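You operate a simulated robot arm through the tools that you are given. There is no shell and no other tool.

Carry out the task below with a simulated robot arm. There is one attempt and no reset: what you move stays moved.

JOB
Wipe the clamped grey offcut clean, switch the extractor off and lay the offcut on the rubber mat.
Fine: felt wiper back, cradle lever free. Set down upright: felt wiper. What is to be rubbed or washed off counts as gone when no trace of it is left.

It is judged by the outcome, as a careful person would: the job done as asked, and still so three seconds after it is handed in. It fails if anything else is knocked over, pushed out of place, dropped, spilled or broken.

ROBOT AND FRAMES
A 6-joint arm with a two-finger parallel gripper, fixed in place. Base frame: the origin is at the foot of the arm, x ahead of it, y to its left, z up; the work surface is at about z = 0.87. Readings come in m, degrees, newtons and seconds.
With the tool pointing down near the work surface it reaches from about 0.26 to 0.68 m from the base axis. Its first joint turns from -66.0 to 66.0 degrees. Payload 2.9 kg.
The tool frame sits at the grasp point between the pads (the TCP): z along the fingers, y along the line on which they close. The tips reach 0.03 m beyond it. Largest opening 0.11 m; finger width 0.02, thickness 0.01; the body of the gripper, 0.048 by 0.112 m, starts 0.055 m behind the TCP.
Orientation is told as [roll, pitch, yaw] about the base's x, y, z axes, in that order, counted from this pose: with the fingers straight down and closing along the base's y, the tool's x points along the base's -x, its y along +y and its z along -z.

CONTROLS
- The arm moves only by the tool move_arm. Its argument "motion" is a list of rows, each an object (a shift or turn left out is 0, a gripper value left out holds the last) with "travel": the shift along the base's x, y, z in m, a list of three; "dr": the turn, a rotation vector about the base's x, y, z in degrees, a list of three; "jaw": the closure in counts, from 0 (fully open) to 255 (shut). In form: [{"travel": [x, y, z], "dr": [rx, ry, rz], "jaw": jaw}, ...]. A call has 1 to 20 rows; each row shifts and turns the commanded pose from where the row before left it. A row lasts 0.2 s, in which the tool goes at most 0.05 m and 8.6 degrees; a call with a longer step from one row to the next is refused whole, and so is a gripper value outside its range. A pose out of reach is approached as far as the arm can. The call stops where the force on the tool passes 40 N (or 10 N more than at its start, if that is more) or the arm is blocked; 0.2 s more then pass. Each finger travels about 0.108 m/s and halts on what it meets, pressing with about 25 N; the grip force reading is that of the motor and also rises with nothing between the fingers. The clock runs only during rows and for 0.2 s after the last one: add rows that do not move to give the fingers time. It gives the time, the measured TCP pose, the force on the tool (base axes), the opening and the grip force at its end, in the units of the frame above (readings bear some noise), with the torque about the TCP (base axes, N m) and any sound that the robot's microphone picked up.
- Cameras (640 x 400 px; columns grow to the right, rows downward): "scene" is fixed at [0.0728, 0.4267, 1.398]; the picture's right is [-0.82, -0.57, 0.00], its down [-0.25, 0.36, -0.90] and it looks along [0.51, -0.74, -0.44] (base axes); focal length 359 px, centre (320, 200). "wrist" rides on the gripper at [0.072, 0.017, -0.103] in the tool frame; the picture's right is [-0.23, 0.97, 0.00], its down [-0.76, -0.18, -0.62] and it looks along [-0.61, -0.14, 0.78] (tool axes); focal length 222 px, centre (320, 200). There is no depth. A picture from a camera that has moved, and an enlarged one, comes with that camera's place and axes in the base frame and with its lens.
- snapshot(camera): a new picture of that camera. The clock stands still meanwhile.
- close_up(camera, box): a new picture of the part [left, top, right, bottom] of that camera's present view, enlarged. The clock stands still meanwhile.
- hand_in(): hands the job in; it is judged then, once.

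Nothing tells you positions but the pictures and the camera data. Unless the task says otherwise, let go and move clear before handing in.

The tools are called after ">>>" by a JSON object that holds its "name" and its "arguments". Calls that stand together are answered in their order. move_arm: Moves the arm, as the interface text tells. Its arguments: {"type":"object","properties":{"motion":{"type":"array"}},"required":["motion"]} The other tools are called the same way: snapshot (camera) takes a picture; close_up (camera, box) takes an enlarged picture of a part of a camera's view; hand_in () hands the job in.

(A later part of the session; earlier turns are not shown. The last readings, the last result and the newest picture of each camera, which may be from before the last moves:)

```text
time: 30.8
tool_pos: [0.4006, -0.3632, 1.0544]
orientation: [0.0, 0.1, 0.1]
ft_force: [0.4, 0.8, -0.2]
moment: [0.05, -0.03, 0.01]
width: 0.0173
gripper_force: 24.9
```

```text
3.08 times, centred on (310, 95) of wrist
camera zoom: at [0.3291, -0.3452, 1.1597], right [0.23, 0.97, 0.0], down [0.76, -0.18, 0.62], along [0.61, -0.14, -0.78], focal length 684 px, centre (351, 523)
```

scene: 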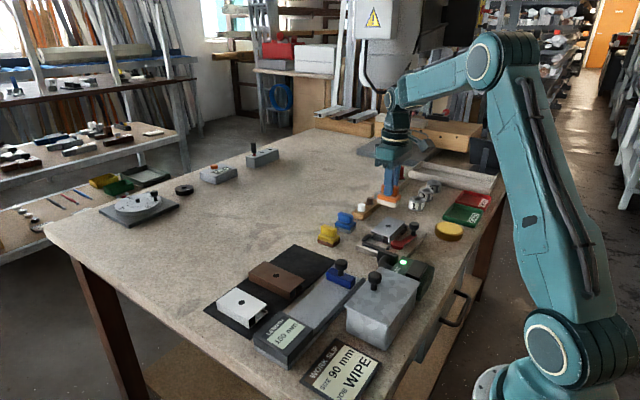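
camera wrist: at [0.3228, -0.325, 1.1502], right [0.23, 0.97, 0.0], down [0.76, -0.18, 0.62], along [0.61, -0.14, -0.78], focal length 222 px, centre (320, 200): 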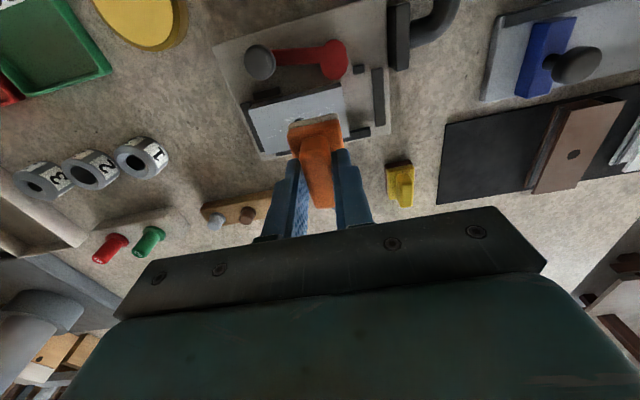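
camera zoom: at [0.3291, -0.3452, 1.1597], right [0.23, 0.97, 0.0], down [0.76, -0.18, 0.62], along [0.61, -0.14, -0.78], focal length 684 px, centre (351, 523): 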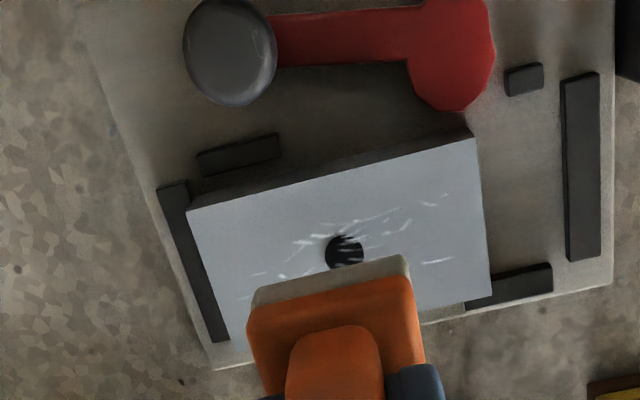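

The streaks still look much the same. I'll take a high-zoom reference of them now so I can tell whether more rubbing has any effect, and I'll look at the yellow puck and the blue block again.

>>> {"name": "close_up", "arguments": {"camera": "scene", "box": [376, 214, 408, 234]}}

>>> {"name": "close_up", "arguments": {"camera": "scene", "box": [425, 205, 475, 245]}}

>>> {"name": "close_up", "arguments": {"camera": "scene", "box": [336, 222, 350, 231]}}

>>> {"name": "close_up", "arguments": {"camera": "scene", "box": [384, 186, 400, 201]}}

```text
16.00 times, centred on (392, 224) of scene
camera zoom: at [0.0728, 0.4267, 1.398], right [-0.82, -0.57, 0.0], down [-0.25, 0.36, -0.9], along [0.51, -0.74, -0.44], focal length 5743 px, centre (-832, -184)
```

zoom: 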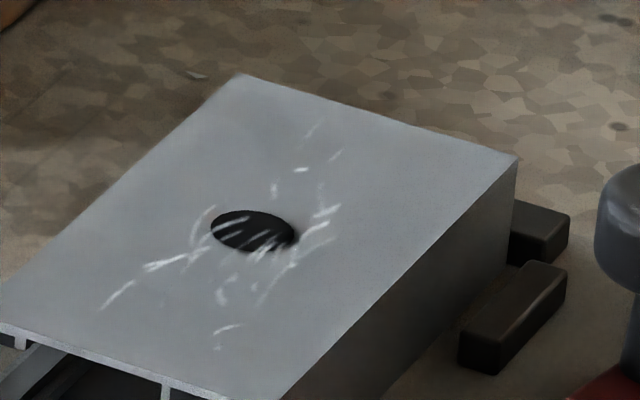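

```text
10.00 times, centred on (450, 225) of scene
camera zoom: at [0.0728, 0.4267, 1.398], right [-0.82, -0.57, 0.0], down [-0.25, 0.36, -0.9], along [0.51, -0.74, -0.44], focal length 3589 px, centre (-980, -50)
```

zoom: 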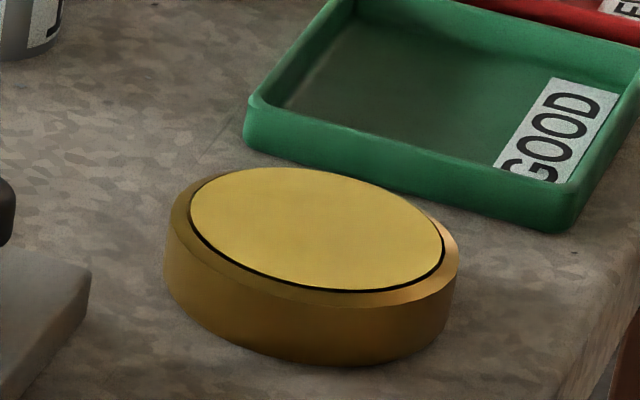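

```text
16.00 times, centred on (343, 226) of scene
camera zoom: at [0.0728, 0.4267, 1.398], right [-0.82, -0.57, 0.0], down [-0.25, 0.36, -0.9], along [0.51, -0.74, -0.44], focal length 5743 px, centre (-48, -224)
```

zoom: 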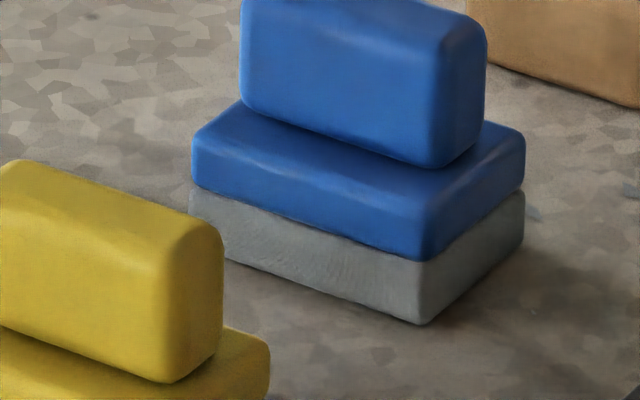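

```text
16.00 times, centred on (392, 194) of scene
camera zoom: at [0.0728, 0.4267, 1.398], right [-0.82, -0.57, 0.0], down [-0.25, 0.36, -0.9], along [0.51, -0.74, -0.44], focal length 5743 px, centre (-832, 304)
```

zoom: 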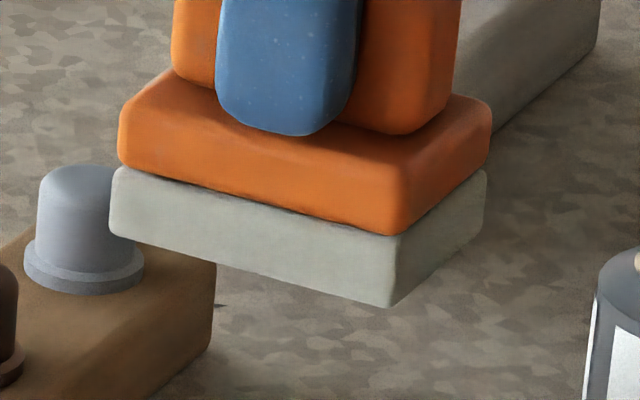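

The block I'm holding still looks most like felt: its pad is pale, rounded and soft-edged, while the blue one's looks like rough emery. I'll press more firmly and make many more strokes, then compare against the reference.

>>> {"name": "move_arm", "arguments": {"motion": [{"travel": [0, 0, -0.04]}, {"travel": [0, 0, -0.04]}, {"travel": [0, 0, -0.009]}, {"travel": [0, 0, 0]}, {"travel": [0, 0, -0.001]}, {"travel": [0, 0, 0]}]}}

>>> {"name": "move_arm", "arguments": {"motion": [{"travel": [0, 0, -0.0005]}, {"travel": [0, 0, 0]}]}}

>>> {"name": "move_arm", "arguments": {"motion": [{"travel": [0, 0, -0.0005]}, {"travel": [0, 0, 0]}]}}

```text
time: 32.2
tool_pos: [0.4011, -0.3629, 0.9632]
orientation: [0.0, 0.1, 0.1]
ft_force: [-0.3, -0.1, -0.9]
moment: [-0.01, -0.01, -0.02]
width: 0.0171
gripper_force: 24.9
```

```text
time: 32.8
tool_pos: [0.401, -0.363, 0.9641]
orientation: [0.0, -0.1, 0.1]
ft_force: [0.1, -0.4, -0.6]
moment: [-0.01, -0.01, -0.02]
width: 0.0173
gripper_force: 25.0
```

```text
time: 33.4
tool_pos: [0.4015, -0.3626, 0.9636]
orientation: [0.0, 0.0, 0.1]
ft_force: [-0.1, 1.8, 2.1]
moment: [0.05, 0.07, -0.03]
width: 0.0173
gripper_force: 25.1
```

>>> {"name": "move_arm", "arguments": {"motion": [{"travel": [0, 0, -0.0008]}, {"travel": [0.004, 0, 0]}, {"travel": [0.004, 0, 0]}, {"travel": [-0.004, 0, 0]}, {"travel": [-0.004, 0, 0]}, {"travel": [-0.004, 0, 0]}, {"travel": [-0.004, 0, 0]}, {"travel": [0.004, 0, 0]}, {"travel": [0.004, 0, 0]}, {"travel": [0, 0, 0]}]}}

```text
time: 35.6
tool_pos: [0.3998, -0.3636, 0.9628]
orientation: [0.0, 0.1, -0.1]
ft_force: [-6.2, -1.0, 15.4]
moment: [-0.06, 0.37, 0.01]
width: 0.0173
gripper_force: 24.6
```

>>> {"name": "move_arm", "arguments": {"motion": [{"travel": [0.004, 0, 0]}, {"travel": [0.004, 0, 0]}, {"travel": [-0.004, 0, 0]}, {"travel": [-0.004, 0, 0]}, {"travel": [-0.004, 0, 0]}, {"travel": [-0.004, 0, 0]}, {"travel": [0.004, 0, 0]}, {"travel": [0.004, 0, 0]}, {"travel": [0.004, 0, 0]}, {"travel": [0.004, 0, 0]}, {"travel": [-0.004, 0, 0]}, {"travel": [-0.004, 0, 0]}, {"travel": [-0.004, 0, 0]}, {"travel": [-0.004, 0, 0]}, {"travel": [0.004, 0, 0]}, {"travel": [0.004, 0, 0]}, {"travel": [0, 0, 0]}]}}

>>> {"name": "close_up", "arguments": {"camera": "scene", "box": [364, 208, 414, 248]}}

```text
time: 39.2
tool_pos: [0.4002, -0.3633, 0.9632]
orientation: [0.0, -0.1, 0.0]
ft_force: [-3.5, -1.0, 8.0]
moment: [-0.05, 0.2, 0.01]
width: 0.0174
gripper_force: 25.5
```

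```text
10.00 times, centred on (389, 228) of scene
camera zoom: at [0.0726, 0.4268, 1.398], right [-0.82, -0.57, 0.0], down [-0.25, 0.36, -0.9], along [0.51, -0.74, -0.44], focal length 3589 px, centre (-370, -80)
```

zoom: 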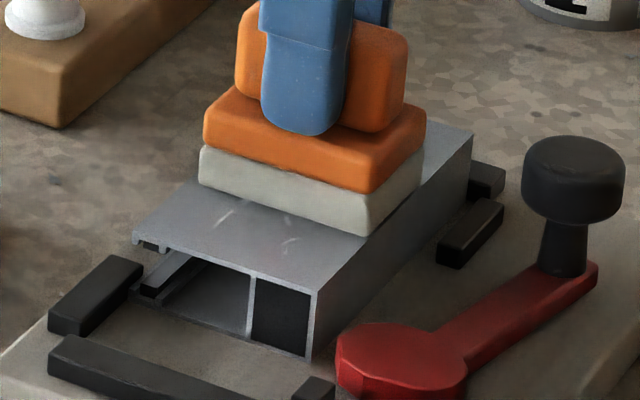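

>>> {"name": "move_arm", "arguments": {"motion": [{"travel": [0, 0, 0.03]}, {"travel": [0, 0, 0.03]}, {"travel": [0, 0, 0.03]}, {"travel": [0, 0, 0]}]}}

>>> {"name": "close_up", "arguments": {"camera": "scene", "box": [376, 214, 408, 234]}}

```text
time: 40.2
tool_pos: [0.3992, -0.3626, 1.0522]
orientation: [-0.1, 0.0, 0.2]
ft_force: [0.1, -0.2, 0.1]
moment: [-0.01, -0.01, -0.02]
width: 0.0172
gripper_force: 24.8
```

```text
16.00 times, centred on (392, 224) of scene
camera zoom: at [0.0728, 0.4267, 1.398], right [-0.82, -0.57, 0.0], down [-0.25, 0.36, -0.9], along [0.51, -0.74, -0.44], focal length 5743 px, centre (-832, -184)
```

zoom: 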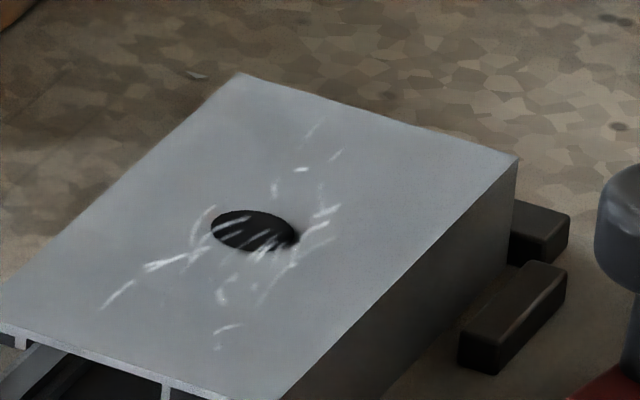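

Comparing the two close-ups, the streaks are completely unchanged after firm rubbing, so the orange block isn't the right tool. I'll put it back upright exactly where it stood and then examine the others.

>>> {"name": "move_arm", "arguments": {"motion": [{"travel": [-0.004, -0.032, 0]}, {"travel": [-0.004, -0.032, 0]}, {"travel": [-0.004, -0.032, 0]}, {"travel": [-0.0038, -0.0325, 0]}, {"travel": [0, 0, 0]}, {"travel": [0, 0, -0.04]}, {"travel": [0, 0, -0.04]}, {"travel": [0, 0, -0.03]}, {"travel": [0, 0, -0.012]}, {"travel": [0, 0, 0]}]}}

>>> {"name": "close_up", "arguments": {"camera": "scene", "box": [380, 170, 450, 235]}}

>>> {"name": "close_up", "arguments": {"camera": "wrist", "box": [220, 80, 420, 230]}}

```text
time: 42.4
tool_pos: [0.3853, -0.4939, 0.9288]
orientation: [0.0, -0.1, 0.0]
ft_force: [0.1, -0.7, -1.4]
moment: [0.04, -0.01, -0.01]
width: 0.0173
gripper_force: 25.0
```

```text
6.15 times, centred on (415, 202) of scene
camera zoom: at [0.0728, 0.4267, 1.398], right [-0.82, -0.57, 0.0], down [-0.25, 0.36, -0.9], along [0.51, -0.74, -0.44], focal length 2209 px, centre (-265, 185)
```

zoom: 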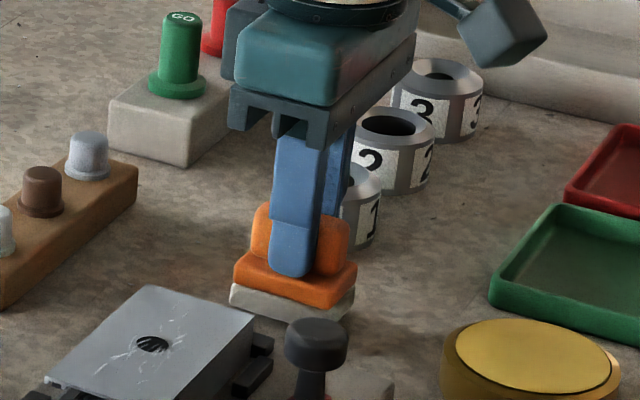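

```text
2.67 times, centred on (320, 155) of wrist
camera zoom: at [0.3135, -0.4759, 1.0335], right [0.23, 0.97, 0.0], down [0.76, -0.18, 0.62], along [0.61, -0.14, -0.78], focal length 592 px, centre (320, 320)
```

zoom: 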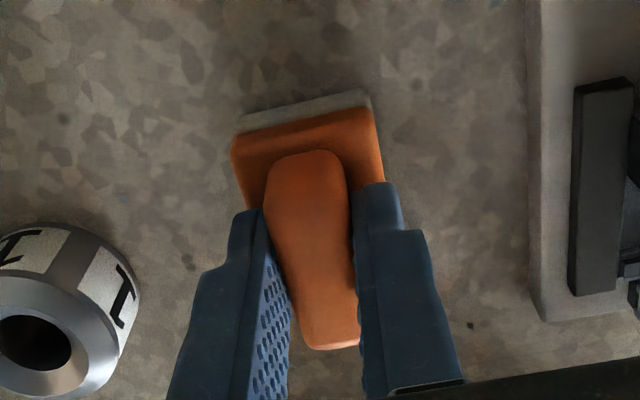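

The image and readings show the frame shifted by about 2–3 mm after the earlier stop. I'll correct that and lower gently to the table.

>>> {"name": "move_arm", "arguments": {"motion": [{"travel": [-0.002, 0.0028, 0]}, {"travel": [0, 0, 0]}, {"travel": [0, 0, -0.002]}, {"travel": [0, 0, 0]}]}}

>>> {"name": "move_arm", "arguments": {"motion": [{"travel": [0, 0, -0.0015]}, {"travel": [0, 0, 0]}]}}

>>> {"name": "close_up", "arguments": {"camera": "scene", "box": [380, 170, 450, 235]}}

>>> {"name": "close_up", "arguments": {"camera": "wrist", "box": [220, 80, 420, 230]}}

```text
time: 43.4
tool_pos: [0.3823, -0.4908, 0.9275]
orientation: [0.1, 0.1, 0.1]
ft_force: [-0.2, 0.7, -1.6]
moment: [-0.05, -0.01, -0.01]
width: 0.0175
gripper_force: 25.4
```

```text
time: 44.0
tool_pos: [0.3824, -0.4889, 0.9274]
orientation: [-0.1, 0.0, 0.1]
ft_force: [0.4, 0.4, -0.9]
moment: [0.0, 0.01, -0.04]
width: 0.0173
gripper_force: 25.5
```

```text
6.15 times, centred on (415, 202) of scene
camera zoom: at [0.0728, 0.4267, 1.398], right [-0.82, -0.57, 0.0], down [-0.25, 0.36, -0.9], along [0.51, -0.74, -0.44], focal length 2209 px, centre (-265, 185)
```

zoom: 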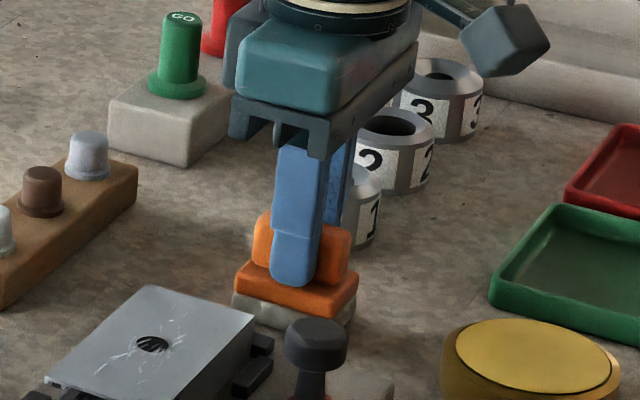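

```text
2.67 times, centred on (320, 155) of wrist
camera zoom: at [0.3108, -0.4715, 1.0313], right [0.23, 0.97, 0.0], down [0.76, -0.18, 0.62], along [0.61, -0.14, -0.78], focal length 592 px, centre (320, 320)
```

zoom: 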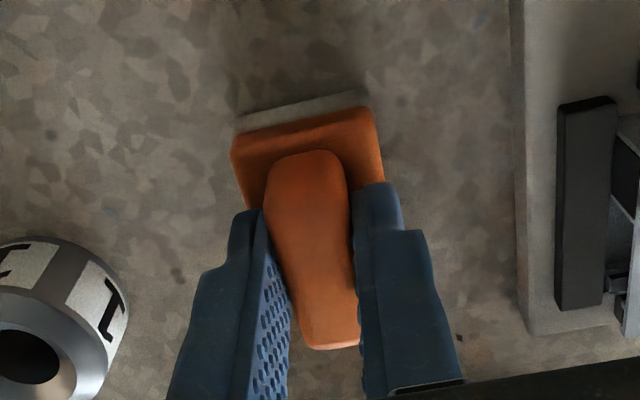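

>>> {"name": "move_arm", "arguments": {"motion": [{"travel": [0, -0.0006, -0.001]}, {"travel": [0, 0, 0]}]}}

>>> {"name": "move_arm", "arguments": {"motion": [{"travel": [0, 0, -0.001]}, {"travel": [0, 0, 0]}]}}

```text
time: 44.6
tool_pos: [0.3831, -0.4914, 0.9256]
orientation: [0.0, 0.0, 0.2]
ft_force: [-0.9, 0.4, -0.6]
moment: [-0.01, 0.0, 0.0]
width: 0.0171
gripper_force: 24.9
```

```text
time: 45.2
tool_pos: [0.3822, -0.491, 0.9238]
orientation: [-0.1, 0.0, 0.1]
ft_force: [0.0, 0.6, 2.6]
moment: [0.02, -0.01, 0.03]
width: 0.0173
gripper_force: 25.5
```

The wiper is standing on the table. I'll open the jaws and rise straight up, then move so the wrist camera can inspect the blue and yellow blocks closely.

>>> {"name": "move_arm", "arguments": {"motion": [{"travel": [0, 0, 0], "jaw": 140}, {"travel": [0, 0, 0]}, {"travel": [0, 0, 0]}, {"travel": [0, 0, 0.02]}, {"travel": [0, 0, 0.04]}, {"travel": [0, 0, 0.04]}, {"travel": [0, 0, 0]}]}}

>>> {"name": "close_up", "arguments": {"camera": "scene", "box": [380, 170, 450, 235]}}

>>> {"name": "snapshot", "arguments": {"camera": "wrist"}}

```text
time: 46.8
tool_pos: [0.3829, -0.4897, 1.0247]
orientation: [0.0, 0.0, 0.1]
ft_force: [-0.2, -0.6, 0.8]
moment: [0.01, -0.01, 0.0]
width: 0.0499
gripper_force: 0.0
```

```text
6.15 times, centred on (415, 202) of scene
camera zoom: at [0.0728, 0.4267, 1.398], right [-0.82, -0.57, 0.0], down [-0.25, 0.36, -0.9], along [0.51, -0.74, -0.44], focal length 2209 px, centre (-265, 185)
```

zoom: 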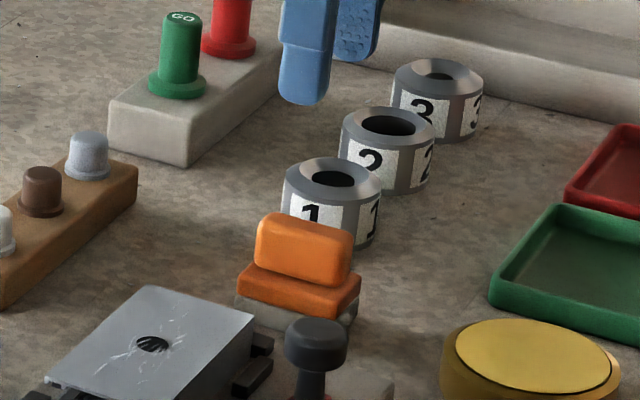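

```text
taken
camera wrist: at [0.311, -0.4721, 1.1301], right [0.23, 0.97, 0.0], down [0.76, -0.18, 0.62], along [0.61, -0.14, -0.78], focal length 222 px, centre (320, 200)
```

wrist: 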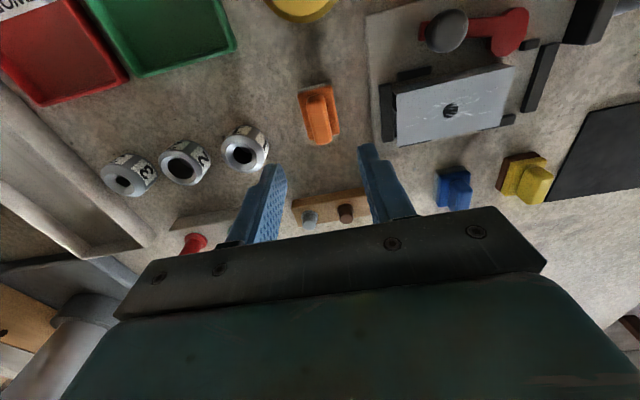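

>>> {"name": "close_up", "arguments": {"camera": "wrist", "box": [430, 160, 480, 215]}}

>>> {"name": "close_up", "arguments": {"camera": "wrist", "box": [490, 145, 560, 210]}}

>>> {"name": "close_up", "arguments": {"camera": "wrist", "box": [290, 75, 350, 150]}}

```text
7.27 times, centred on (455, 188) of wrist
camera zoom: at [0.311, -0.4721, 1.1301], right [0.23, 0.97, 0.0], down [0.76, -0.18, 0.62], along [0.61, -0.14, -0.78], focal length 1615 px, centre (-662, 291)
```

zoom: 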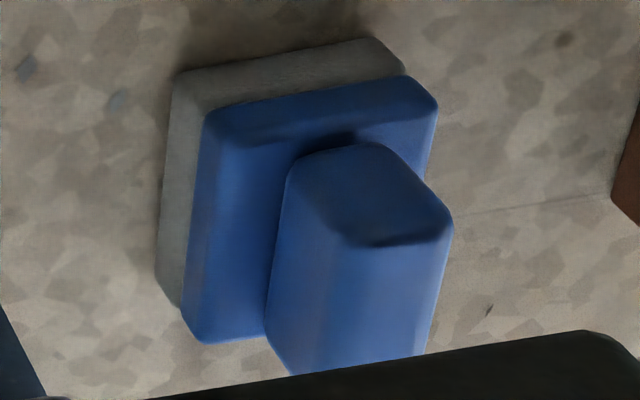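

```text
6.15 times, centred on (525, 178) of wrist
camera zoom: at [0.311, -0.4721, 1.1301], right [0.23, 0.97, 0.0], down [0.76, -0.18, 0.62], along [0.61, -0.14, -0.78], focal length 1367 px, centre (-942, 338)
```

zoom: 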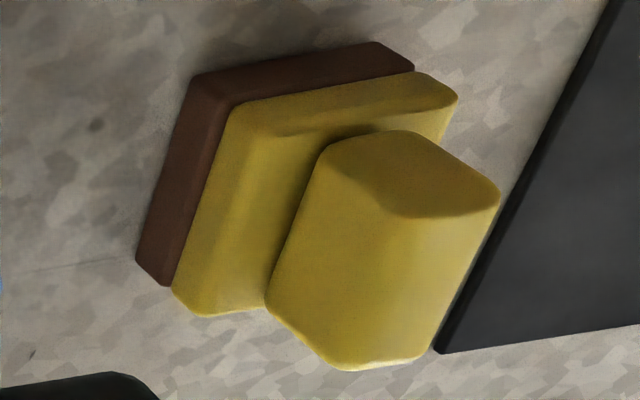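

```text
5.33 times, centred on (320, 112) of wrist
camera zoom: at [0.311, -0.4721, 1.1301], right [0.23, 0.97, 0.0], down [0.76, -0.18, 0.62], along [0.61, -0.14, -0.78], focal length 1185 px, centre (320, 667)
```

zoom: 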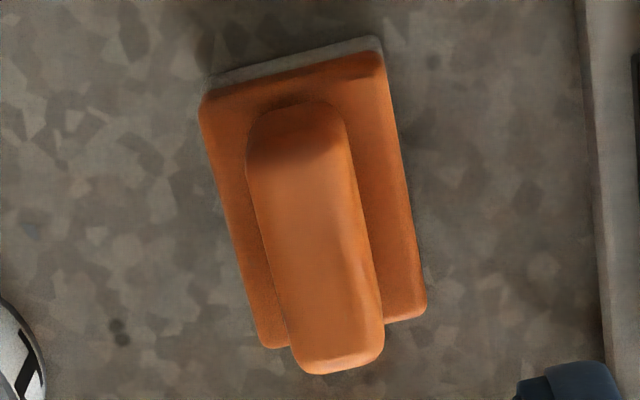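

Close up, the blue block's grey pad has a fuzzy, fibrous texture, while the yellow's brown pad and the orange's pale pad are smooth, so blue is now my candidate for felt. It stands near (0.517, -0.344) and is also axis-aligned. I'll move above it and verify.

>>> {"name": "move_arm", "arguments": {"motion": [{"travel": [0.027, 0.0294, 0]}, {"travel": [0.027, 0.0294, 0]}, {"travel": [0.027, 0.0294, 0]}, {"travel": [0.027, 0.0294, 0]}, {"travel": [0.0265, 0.0294, 0]}, {"travel": [0, 0, 0]}, {"travel": [0, 0, -0.02]}, {"travel": [0, 0, 0]}]}}

>>> {"name": "snapshot", "arguments": {"camera": "wrist"}}

>>> {"name": "close_up", "arguments": {"camera": "wrist", "box": [270, 60, 370, 180]}}

>>> {"name": "close_up", "arguments": {"camera": "scene", "box": [310, 190, 380, 255]}}

```text
time: 48.6
tool_pos: [0.5179, -0.3407, 1.0029]
orientation: [0.0, 0.0, 0.1]
ft_force: [0.4, 0.2, 0.3]
moment: [0.0, 0.02, 0.03]
width: 0.0498
gripper_force: 0.0
```

```text
taken
camera wrist: at [0.4464, -0.3224, 1.1083], right [0.23, 0.97, 0.0], down [0.76, -0.18, 0.62], along [0.61, -0.14, -0.78], focal length 222 px, centre (320, 200)
```

wrist: 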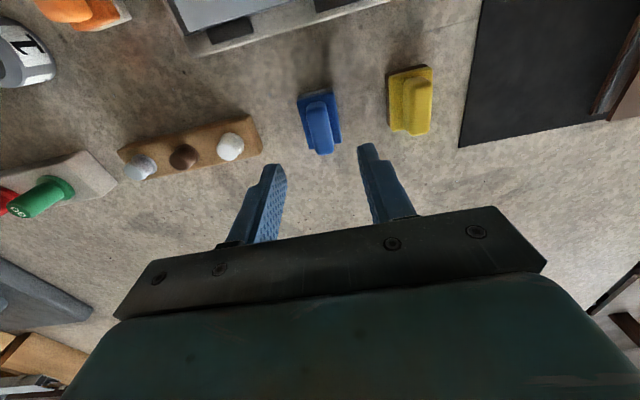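

```text
3.33 times, centred on (320, 120) of wrist
camera zoom: at [0.4464, -0.3224, 1.1083], right [0.23, 0.97, 0.0], down [0.76, -0.18, 0.62], along [0.61, -0.14, -0.78], focal length 740 px, centre (320, 467)
```

zoom: 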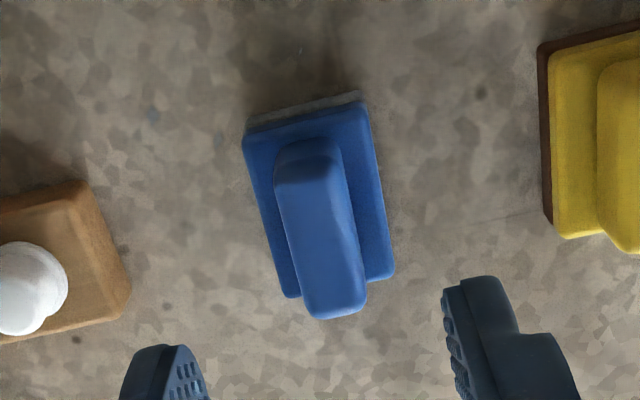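

```text
6.15 times, centred on (345, 222) of scene
camera zoom: at [0.0728, 0.4267, 1.398], right [-0.82, -0.57, 0.0], down [-0.25, 0.36, -0.9], along [0.51, -0.74, -0.44], focal length 2209 px, centre (166, 62)
```

zoom: 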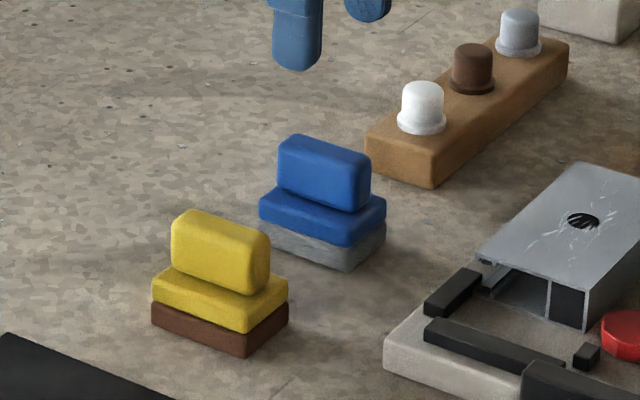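

The blue block's handle is centred right under the TCP. I'll descend and grip it.

>>> {"name": "move_arm", "arguments": {"motion": [{"travel": [0, 0, -0.03]}, {"travel": [0, 0, -0.03]}, {"travel": [0, 0, -0.011]}, {"travel": [0, 0, -0.003]}, {"travel": [0, 0, 0]}]}}

>>> {"name": "close_up", "arguments": {"camera": "wrist", "box": [220, 80, 420, 230]}}

>>> {"name": "close_up", "arguments": {"camera": "scene", "box": [310, 190, 380, 255]}}

```text
time: 49.8
tool_pos: [0.5165, -0.3441, 0.9293]
orientation: [0.0, 0.0, 0.1]
ft_force: [-0.2, -0.5, -0.1]
moment: [0.01, 0.0, 0.02]
width: 0.0497
gripper_force: 0.0
```

```text
2.67 times, centred on (320, 155) of wrist
camera zoom: at [0.4453, -0.3259, 1.0346], right [0.23, 0.97, 0.0], down [0.76, -0.18, 0.62], along [0.61, -0.14, -0.78], focal length 592 px, centre (320, 320)
```

zoom: 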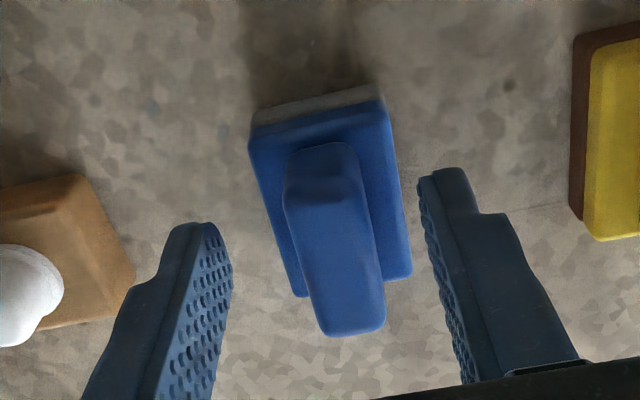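

```text
6.15 times, centred on (345, 222) of scene
camera zoom: at [0.0728, 0.4267, 1.398], right [-0.82, -0.57, 0.0], down [-0.25, 0.36, -0.9], along [0.51, -0.74, -0.44], focal length 2209 px, centre (166, 62)
```

zoom: 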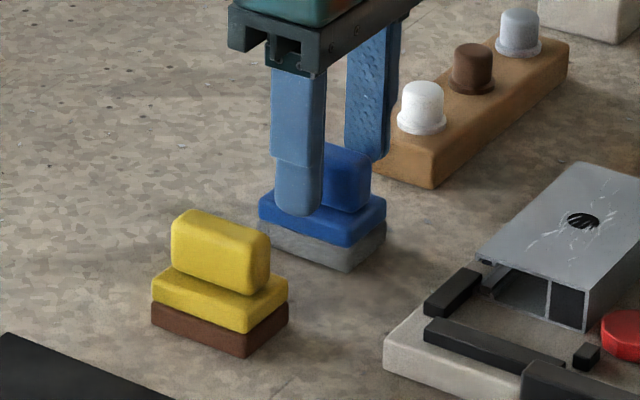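

>>> {"name": "move_arm", "arguments": {"motion": [{"travel": [0, 0.0015, -0.0035]}, {"travel": [0, 0, 0]}, {"travel": [0, 0, 0], "jaw": 255}, {"travel": [0, 0, 0]}, {"travel": [0, 0, 0]}, {"travel": [0, 0, 0]}]}}

>>> {"name": "close_up", "arguments": {"camera": "wrist", "box": [220, 80, 420, 230]}}

>>> {"name": "close_up", "arguments": {"camera": "scene", "box": [310, 190, 380, 255]}}

```text
time: 51.2
tool_pos: [0.5176, -0.3427, 0.9266]
orientation: [0.0, -0.1, 0.2]
ft_force: [0.4, 0.4, 0.0]
moment: [-0.04, 0.04, 0.05]
width: 0.0174
gripper_force: 25.0
```

```text
2.67 times, centred on (320, 155) of wrist
camera zoom: at [0.4455, -0.3242, 1.0312], right [0.23, 0.97, 0.0], down [0.76, -0.18, 0.62], along [0.61, -0.14, -0.78], focal length 592 px, centre (320, 320)
```

zoom: 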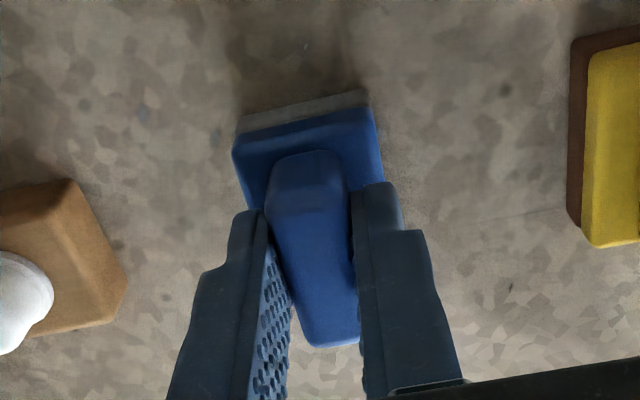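

```text
6.15 times, centred on (345, 222) of scene
camera zoom: at [0.0728, 0.4267, 1.398], right [-0.82, -0.57, 0.0], down [-0.25, 0.36, -0.9], along [0.51, -0.74, -0.44], focal length 2209 px, centre (166, 62)
```

zoom: 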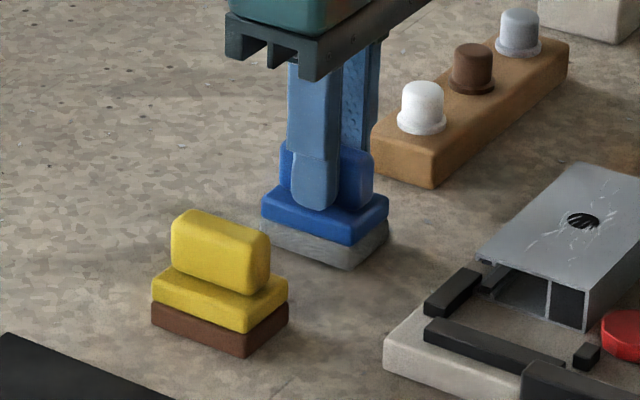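

The blue block is gripped at 17.4 mm. I'll lift it and carry it over the offcut.

>>> {"name": "move_arm", "arguments": {"motion": [{"travel": [0, 0, 0.03]}, {"travel": [0, 0, 0.04]}, {"travel": [0, 0, 0.024]}, {"travel": [-0.039, -0.0073, 0]}, {"travel": [-0.039, -0.0073, 0]}, {"travel": [-0.038, -0.0074, 0]}, {"travel": [0, 0, 0]}, {"travel": [0, 0, -0.03]}, {"travel": [0, 0, -0.018]}, {"travel": [0, 0, 0]}]}}

>>> {"name": "snapshot", "arguments": {"camera": "wrist"}}

>>> {"name": "close_up", "arguments": {"camera": "scene", "box": [364, 208, 414, 248]}}

```text
time: 53.4
tool_pos: [0.3996, -0.3656, 0.9714]
orientation: [0.1, 0.0, 0.0]
ft_force: [0.0, -0.3, -1.1]
moment: [-0.01, 0.01, 0.0]
width: 0.0173
gripper_force: 24.9
```

```text
taken
camera wrist: at [0.3276, -0.3467, 1.0763], right [0.23, 0.97, 0.0], down [0.76, -0.18, 0.62], along [0.61, -0.14, -0.78], focal length 222 px, centre (320, 200)
```

wrist: 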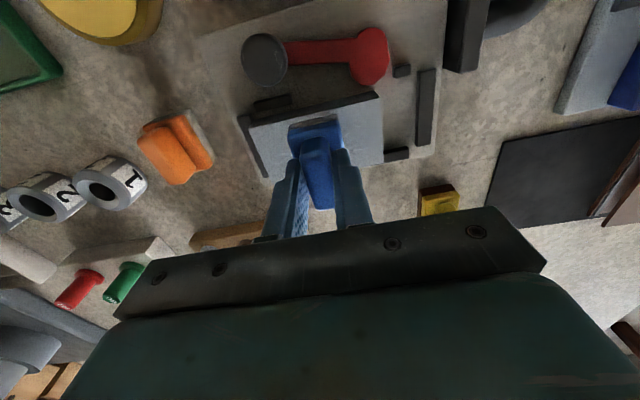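

```text
10.00 times, centred on (389, 228) of scene
camera zoom: at [0.0728, 0.4267, 1.398], right [-0.82, -0.57, 0.0], down [-0.25, 0.36, -0.9], along [0.51, -0.74, -0.44], focal length 3589 px, centre (-370, -80)
```

zoom: 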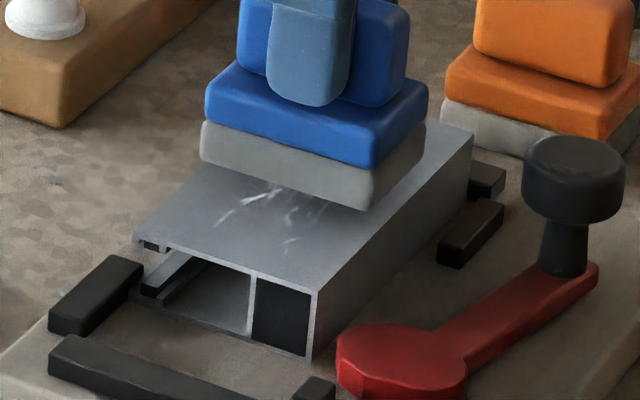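

The grey pad is a few millimetres above the offcut. I'll step down to contact.

>>> {"name": "move_arm", "arguments": {"motion": [{"travel": [0, 0, -0.003]}, {"travel": [0, 0, -0.001]}, {"travel": [0, 0, 0]}]}}

>>> {"name": "move_arm", "arguments": {"motion": [{"travel": [0, 0, -0.0007]}, {"travel": [0, 0, 0]}]}}

>>> {"name": "move_arm", "arguments": {"motion": [{"travel": [0, 0, -0.0007]}, {"travel": [0, 0, 0]}]}}

```text
time: 54.2
tool_pos: [0.3998, -0.3631, 0.9691]
orientation: [0.1, -0.1, 0.1]
ft_force: [0.8, -0.3, -0.3]
moment: [-0.01, 0.0, -0.05]
width: 0.0169
gripper_force: 24.7
```

```text
time: 54.8
tool_pos: [0.4015, -0.3645, 0.9691]
orientation: [-0.1, 0.0, 0.1]
ft_force: [0.2, 0.9, -0.2]
moment: [-0.03, 0.0, -0.01]
width: 0.0173
gripper_force: 25.0
```

```text
time: 55.4
tool_pos: [0.401, -0.3631, 0.9677]
orientation: [0.0, 0.0, 0.1]
ft_force: [0.6, -0.9, -0.8]
moment: [0.05, -0.01, -0.02]
width: 0.0171
gripper_force: 24.9
```

>>> {"name": "move_arm", "arguments": {"motion": [{"travel": [0, 0, -0.0007]}, {"travel": [0, 0, 0]}]}}

>>> {"name": "move_arm", "arguments": {"motion": [{"travel": [0, 0, -0.0006]}, {"travel": [0, 0, 0]}]}}

>>> {"name": "move_arm", "arguments": {"motion": [{"travel": [0, 0, -0.0005]}, {"travel": [0, 0, 0]}]}}

```text
time: 56.0
tool_pos: [0.4003, -0.3629, 0.9673]
orientation: [0.0, 0.0, 0.2]
ft_force: [0.1, -0.1, 0.3]
moment: [0.01, 0.0, -0.01]
width: 0.0171
gripper_force: 24.8
```

```text
time: 56.6
tool_pos: [0.4012, -0.3617, 0.9671]
orientation: [-0.1, 0.0, 0.2]
ft_force: [-0.7, -0.1, -0.2]
moment: [0.01, -0.01, 0.02]
width: 0.0174
gripper_force: 25.6
```

```text
time: 57.2
tool_pos: [0.4007, -0.363, 0.9661]
orientation: [0.1, 0.0, 0.2]
ft_force: [0.2, -0.9, -0.4]
moment: [0.0, -0.03, -0.02]
width: 0.0172
gripper_force: 25.1
```

>>> {"name": "move_arm", "arguments": {"motion": [{"travel": [0, 0, -0.0007]}, {"travel": [0, 0, 0]}]}}

>>> {"name": "move_arm", "arguments": {"motion": [{"travel": [0, 0, -0.0005]}, {"travel": [0, 0, 0]}]}}

```text
time: 57.8
tool_pos: [0.4017, -0.3625, 0.9649]
orientation: [0.0, 0.1, 0.1]
ft_force: [0.2, 0.0, -0.1]
moment: [0.04, 0.0, 0.02]
width: 0.0172
gripper_force: 25.0
```

```text
time: 58.4
tool_pos: [0.4009, -0.3633, 0.9649]
orientation: [0.0, 0.0, 0.1]
ft_force: [0.2, 0.1, 0.2]
moment: [0.04, 0.01, -0.01]
width: 0.0173
gripper_force: 25.1
```

>>> {"name": "move_arm", "arguments": {"motion": [{"travel": [0, 0, -0.0006]}, {"travel": [0, 0, 0]}]}}

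>>> {"name": "move_arm", "arguments": {"motion": [{"travel": [0, 0, -0.0005]}, {"travel": [0, 0, 0]}]}}

```text
time: 59.0
tool_pos: [0.401, -0.3631, 0.9637]
orientation: [0.1, 0.0, 0.0]
ft_force: [-0.4, 0.1, -1.5]
moment: [0.0, -0.02, -0.01]
width: 0.0172
gripper_force: 25.0
```

```text
time: 59.6
tool_pos: [0.4005, -0.363, 0.9644]
orientation: [0.0, 0.0, 0.0]
ft_force: [-0.6, 1.8, 4.5]
moment: [0.07, -0.01, 0.0]
width: 0.0173
gripper_force: 24.9
```

Contact is 4.5 N. I'll make gentle x strokes with this pad and then lift to compare.

>>> {"name": "move_arm", "arguments": {"motion": [{"travel": [0, 0, -0.0003]}, {"travel": [0.004, 0, 0]}, {"travel": [0.004, 0, 0]}, {"travel": [-0.004, 0, 0]}, {"travel": [-0.004, 0, 0]}, {"travel": [-0.004, 0, 0]}, {"travel": [-0.004, 0, 0]}, {"travel": [0.004, 0, 0]}, {"travel": [0.004, 0, 0]}, {"travel": [0, 0, 0]}]}}

```text
time: 61.8
tool_pos: [0.4005, -0.3639, 0.9634]
orientation: [0.0, 0.0, 0.1]
ft_force: [-10.0, -0.9, 23.8]
moment: [-0.03, 0.3, 0.06]
width: 0.0173
gripper_force: 25.2
```

>>> {"name": "move_arm", "arguments": {"motion": [{"travel": [0, 0, 0.03]}, {"travel": [0, 0, 0.03]}, {"travel": [0, 0, 0.03]}, {"travel": [0, 0, 0]}]}}

>>> {"name": "close_up", "arguments": {"camera": "scene", "box": [376, 214, 408, 234]}}

```text
time: 62.8
tool_pos: [0.4014, -0.3617, 1.0519]
orientation: [0.1, 0.1, 0.3]
ft_force: [0.2, 0.3, 0.0]
moment: [0.0, 0.01, 0.0]
width: 0.0173
gripper_force: 24.8
```

```text
16.00 times, centred on (392, 224) of scene
camera zoom: at [0.0728, 0.4267, 1.398], right [-0.82, -0.57, 0.0], down [-0.25, 0.36, -0.9], along [0.51, -0.74, -0.44], focal length 5743 px, centre (-832, -184)
```

zoom: 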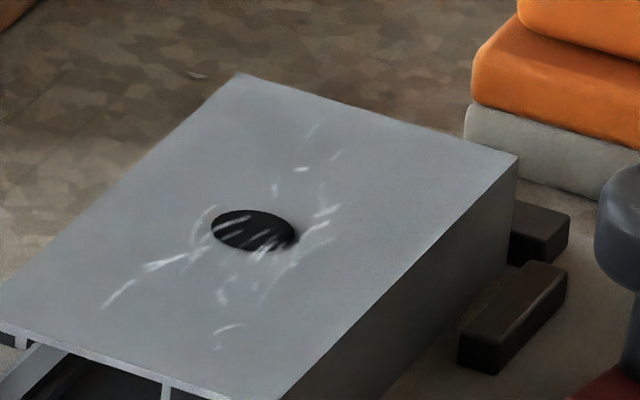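

Some streaks around the hole look slightly fainter now, which never happened with the orange block, so this pad appears to work. I'll go back down and rub for longer.

>>> {"name": "move_arm", "arguments": {"motion": [{"travel": [0, 0, -0.04]}, {"travel": [0, 0, -0.04]}, {"travel": [0, 0, -0.008]}, {"travel": [0, 0, -0.0012]}, {"travel": [0, 0, 0]}]}}

>>> {"name": "move_arm", "arguments": {"motion": [{"travel": [0, 0, -0.0004]}, {"travel": [0, 0, 0]}]}}

```text
time: 64.0
tool_pos: [0.4008, -0.3645, 0.9642]
orientation: [0.0, 0.0, 0.1]
ft_force: [-0.4, 0.3, -0.7]
moment: [0.03, 0.01, 0.03]
width: 0.0172
gripper_force: 24.9
```

```text
time: 64.6
tool_pos: [0.4005, -0.3632, 0.964]
orientation: [0.0, 0.1, 0.2]
ft_force: [0.8, -0.4, -0.3]
moment: [0.02, -0.02, 0.0]
width: 0.0172
gripper_force: 25.0
```

>>> {"name": "move_arm", "arguments": {"motion": [{"travel": [0, 0, -0.0005]}, {"travel": [0, 0, 0]}]}}

>>> {"name": "move_arm", "arguments": {"motion": [{"travel": [0, 0, -0.0005]}, {"travel": [0, 0, 0]}]}}

```text
time: 65.2
tool_pos: [0.4016, -0.3637, 0.9637]
orientation: [0.0, -0.1, 0.0]
ft_force: [-1.0, -0.8, 3.8]
moment: [-0.07, -0.01, -0.02]
width: 0.0173
gripper_force: 24.8
```

```text
time: 65.8
tool_pos: [0.4001, -0.3635, 0.9629]
orientation: [-0.2, -0.1, 0.1]
ft_force: [1.3, -1.4, 10.5]
moment: [-0.05, -0.21, -0.02]
width: 0.0172
gripper_force: 25.1
```

Now at 10 N. I'll rub back and forth in x.

>>> {"name": "move_arm", "arguments": {"motion": [{"travel": [0.004, 0, 0]}, {"travel": [0.004, 0, 0]}, {"travel": [-0.004, 0, 0]}, {"travel": [-0.004, 0, 0]}, {"travel": [-0.004, 0, 0]}, {"travel": [-0.004, 0, 0]}, {"travel": [0.004, 0, 0]}, {"travel": [0.004, 0, 0]}, {"travel": [0.004, 0, 0]}, {"travel": [0.004, 0, 0]}, {"travel": [-0.004, 0, 0]}, {"travel": [-0.004, 0, 0]}, {"travel": [-0.004, 0, 0]}, {"travel": [-0.004, 0, 0]}, {"travel": [0.004, 0, 0]}, {"travel": [0.004, 0, 0]}, {"travel": [0, 0, 0]}]}}

```text
time: 69.4
tool_pos: [0.4007, -0.3629, 0.9632]
orientation: [0.1, 0.2, 0.0]
ft_force: [-3.6, -1.5, 6.7]
moment: [-0.11, 0.02, -0.01]
width: 0.0172
gripper_force: 24.8
```

>>> {"name": "move_arm", "arguments": {"motion": [{"travel": [0, 0, -0.0003]}, {"travel": [0.004, 0, 0]}, {"travel": [0.004, 0, 0]}, {"travel": [-0.004, 0, 0]}, {"travel": [-0.004, 0, 0]}, {"travel": [-0.004, 0, 0]}, {"travel": [-0.004, 0, 0]}, {"travel": [0.004, 0, 0]}, {"travel": [0.004, 0, 0]}, {"travel": [0.004, 0, 0]}, {"travel": [0.004, 0, 0]}, {"travel": [-0.004, 0, 0]}, {"travel": [-0.004, 0, 0]}, {"travel": [-0.004, 0, 0]}, {"travel": [-0.004, 0, 0]}, {"travel": [0.004, 0, 0]}, {"travel": [0.004, 0, 0]}, {"travel": [0, 0, 0]}]}}

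>>> {"name": "move_arm", "arguments": {"motion": [{"travel": [0, 0, 0.03]}, {"travel": [0, 0, 0.03]}, {"travel": [0, 0, 0.03]}, {"travel": [0, 0, 0]}]}}

>>> {"name": "close_up", "arguments": {"camera": "scene", "box": [376, 214, 408, 234]}}

>>> {"name": "close_up", "arguments": {"camera": "wrist", "box": [220, 30, 400, 160]}}

```text
time: 73.2
tool_pos: [0.4009, -0.3637, 0.9633]
orientation: [0.1, 0.1, 0.1]
ft_force: [0.2, -0.1, -1.3]
moment: [-0.02, -0.01, -0.01]
width: 0.0172
gripper_force: 25.1
```

```text
time: 74.2
tool_pos: [0.4014, -0.362, 1.053]
orientation: [-0.1, 0.0, 0.1]
ft_force: [0.2, -0.6, -1.9]
moment: [-0.02, 0.02, 0.0]
width: 0.0173
gripper_force: 25.5
```

```text
16.00 times, centred on (392, 224) of scene
camera zoom: at [0.0728, 0.4267, 1.398], right [-0.82, -0.57, 0.0], down [-0.25, 0.36, -0.9], along [0.51, -0.74, -0.44], focal length 5743 px, centre (-832, -184)
```

zoom: 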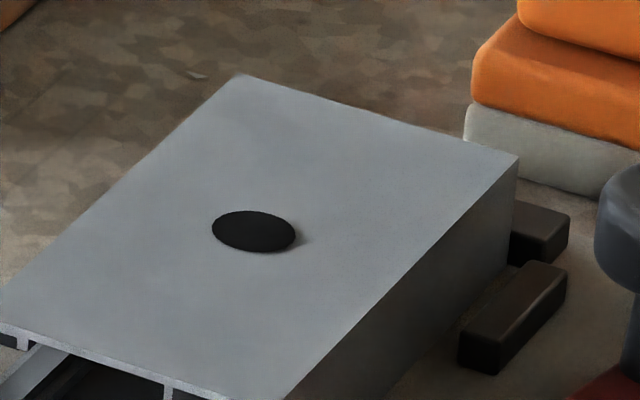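

```text
3.08 times, centred on (310, 95) of wrist
camera zoom: at [0.3295, -0.345, 1.1571], right [0.23, 0.97, 0.0], down [0.76, -0.18, 0.62], along [0.61, -0.14, -0.78], focal length 684 px, centre (351, 523)
```

zoom: 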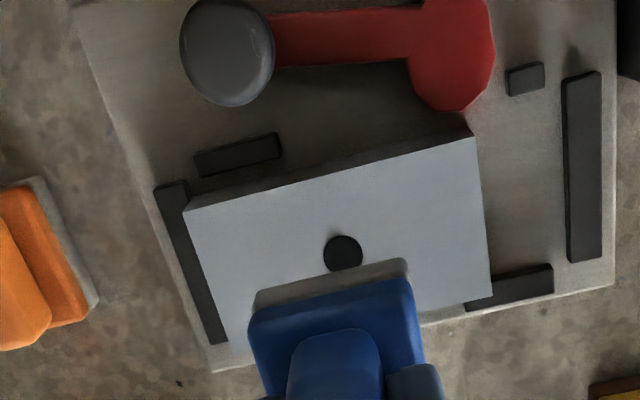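

The streaks are all gone, so the blue block is the felt wiper. I'll inspect the whole top for any leftover trace.

>>> {"name": "close_up", "arguments": {"camera": "scene", "box": [368, 212, 408, 242]}}

>>> {"name": "close_up", "arguments": {"camera": "scene", "box": [380, 218, 396, 230]}}

>>> {"name": "close_up", "arguments": {"camera": "wrist", "box": [270, 70, 370, 130]}}

```text
13.33 times, centred on (388, 227) of scene
camera zoom: at [0.0728, 0.4267, 1.398], right [-0.82, -0.57, 0.0], down [-0.25, 0.36, -0.9], along [0.51, -0.74, -0.44], focal length 4786 px, centre (-587, -160)
```

zoom: 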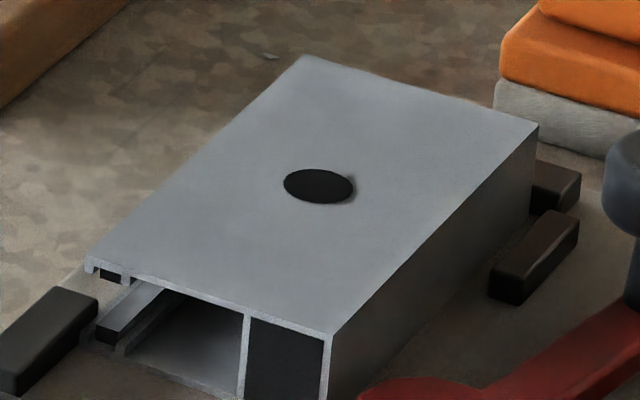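

```text
16.00 times, centred on (388, 224) of scene
camera zoom: at [0.0728, 0.4267, 1.398], right [-0.82, -0.57, 0.0], down [-0.25, 0.36, -0.9], along [0.51, -0.74, -0.44], focal length 5743 px, centre (-768, -184)
```

zoom: 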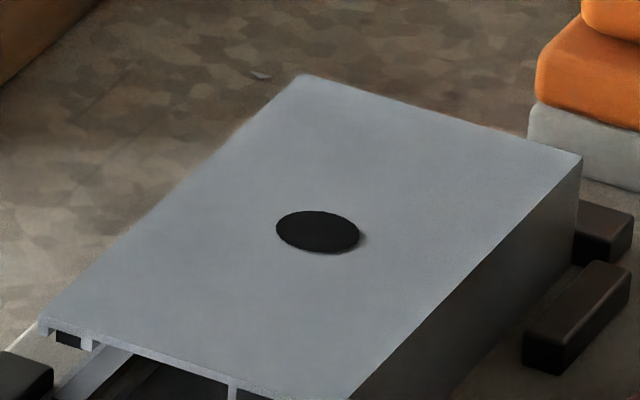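

```text
6.40 times, centred on (320, 100) of wrist
camera zoom: at [0.3295, -0.345, 1.1571], right [0.23, 0.97, 0.0], down [0.76, -0.18, 0.62], along [0.61, -0.14, -0.78], focal length 1422 px, centre (320, 840)
```

zoom: 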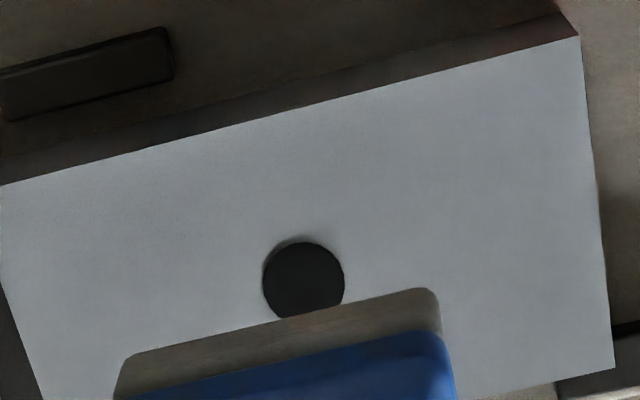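

The top is clean with no trace left. Now I'll carry the felt wiper back to its original spot.

>>> {"name": "move_arm", "arguments": {"motion": [{"travel": [0.039, 0.0077, 0]}, {"travel": [0.039, 0.0077, 0]}, {"travel": [0.038, 0.0076, 0]}, {"travel": [0, 0, 0]}, {"travel": [0, 0, -0.04]}, {"travel": [0, 0, -0.04]}, {"travel": [0, 0, -0.03]}, {"travel": [0, 0, -0.012]}, {"travel": [0, 0, 0]}]}}

>>> {"name": "close_up", "arguments": {"camera": "scene", "box": [310, 190, 380, 255]}}

>>> {"name": "close_up", "arguments": {"camera": "wrist", "box": [220, 80, 420, 230]}}

```text
time: 76.2
tool_pos: [0.5181, -0.3395, 0.9295]
orientation: [0.0, 0.0, 0.1]
ft_force: [0.1, 0.1, -0.4]
moment: [-0.01, -0.04, -0.01]
width: 0.0171
gripper_force: 25.0
```

```text
6.15 times, centred on (345, 222) of scene
camera zoom: at [0.0728, 0.4267, 1.398], right [-0.82, -0.57, 0.0], down [-0.25, 0.36, -0.9], along [0.51, -0.74, -0.44], focal length 2209 px, centre (166, 62)
```

zoom: 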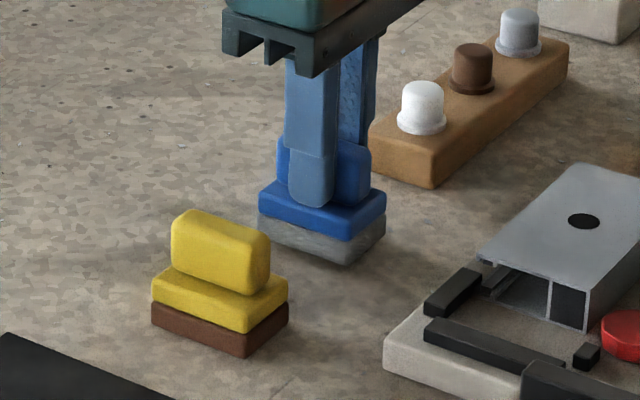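

```text
2.67 times, centred on (320, 155) of wrist
camera zoom: at [0.4454, -0.3216, 1.0341], right [0.23, 0.97, 0.0], down [0.76, -0.18, 0.62], along [0.61, -0.14, -0.78], focal length 592 px, centre (320, 320)
```

zoom: 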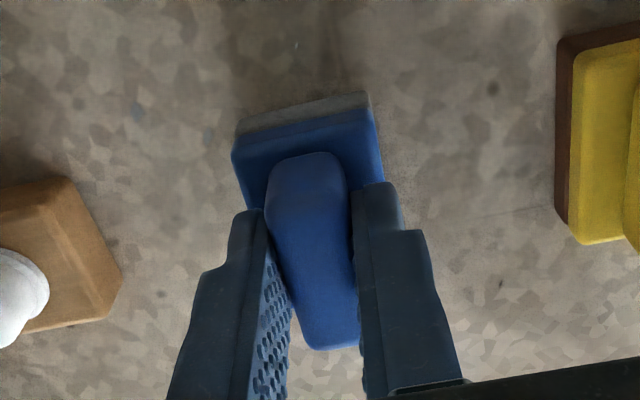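

It matches the original footprint, apart from being about 3–4 mm up. I'll lower it to contact.

>>> {"name": "move_arm", "arguments": {"motion": [{"travel": [0, 0, -0.0025]}, {"travel": [0, 0, 0]}]}}

>>> {"name": "move_arm", "arguments": {"motion": [{"travel": [0, 0, -0.001]}, {"travel": [0, 0, 0]}]}}

>>> {"name": "move_arm", "arguments": {"motion": [{"travel": [0, 0, -0.0007]}, {"travel": [0, 0, 0]}]}}

```text
time: 76.8
tool_pos: [0.5167, -0.3404, 0.9267]
orientation: [0.0, 0.1, 0.1]
ft_force: [0.7, 1.1, -1.1]
moment: [0.01, -0.01, 0.02]
width: 0.0175
gripper_force: 24.7
```

```text
time: 77.4
tool_pos: [0.5162, -0.3396, 0.9262]
orientation: [0.0, 0.0, 0.2]
ft_force: [-0.6, -0.5, -1.6]
moment: [-0.02, 0.0, -0.02]
width: 0.0173
gripper_force: 25.4
```

```text
time: 78.0
tool_pos: [0.5167, -0.3403, 0.9255]
orientation: [-0.1, 0.0, 0.2]
ft_force: [0.1, 1.0, -0.2]
moment: [-0.03, 0.01, 0.01]
width: 0.0172
gripper_force: 25.1
```

>>> {"name": "move_arm", "arguments": {"motion": [{"travel": [0, 0, -0.0007]}, {"travel": [0, 0, 0]}]}}

>>> {"name": "move_arm", "arguments": {"motion": [{"travel": [0, 0, -0.0006]}, {"travel": [0, 0, 0]}]}}

```text
time: 78.6
tool_pos: [0.517, -0.3397, 0.9256]
orientation: [-0.1, 0.0, 0.1]
ft_force: [-0.3, 0.3, -1.0]
moment: [0.03, -0.02, -0.04]
width: 0.0174
gripper_force: 25.3
```

```text
time: 79.2
tool_pos: [0.5158, -0.3394, 0.9244]
orientation: [0.0, 0.0, 0.1]
ft_force: [0.1, -0.3, -0.7]
moment: [-0.01, -0.01, 0.0]
width: 0.0172
gripper_force: 24.8
```

>>> {"name": "move_arm", "arguments": {"motion": [{"travel": [0, 0, -0.0006]}, {"travel": [0, 0, 0]}]}}

>>> {"name": "move_arm", "arguments": {"motion": [{"travel": [0, 0, -0.0006]}, {"travel": [0, 0, 0]}]}}

>>> {"name": "close_up", "arguments": {"camera": "scene", "box": [310, 190, 380, 255]}}

```text
time: 79.8
tool_pos: [0.5162, -0.3397, 0.9263]
orientation: [0.0, 0.0, 0.1]
ft_force: [-0.2, 0.6, 2.6]
moment: [0.01, 0.0, -0.02]
width: 0.0172
gripper_force: 24.8
```

```text
time: 80.4
tool_pos: [0.5156, -0.3399, 0.9252]
orientation: [-0.1, -0.3, 0.1]
ft_force: [0.5, 1.8, 11.3]
moment: [0.09, 0.06, 0.02]
width: 0.0171
gripper_force: 24.5
```

```text
6.15 times, centred on (345, 222) of scene
camera zoom: at [0.0727, 0.4269, 1.398], right [-0.82, -0.57, 0.0], down [-0.25, 0.36, -0.9], along [0.51, -0.74, -0.44], focal length 2209 px, centre (166, 62)
```

zoom: 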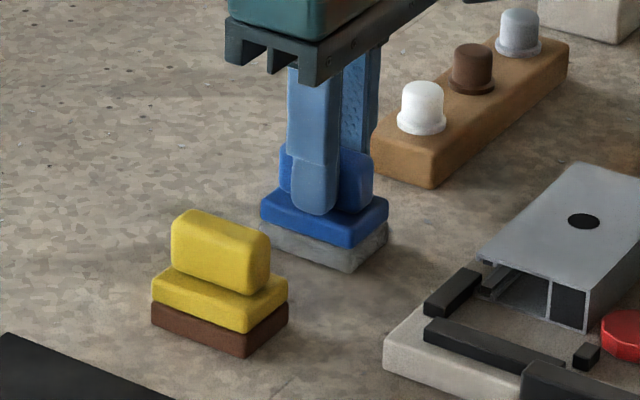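

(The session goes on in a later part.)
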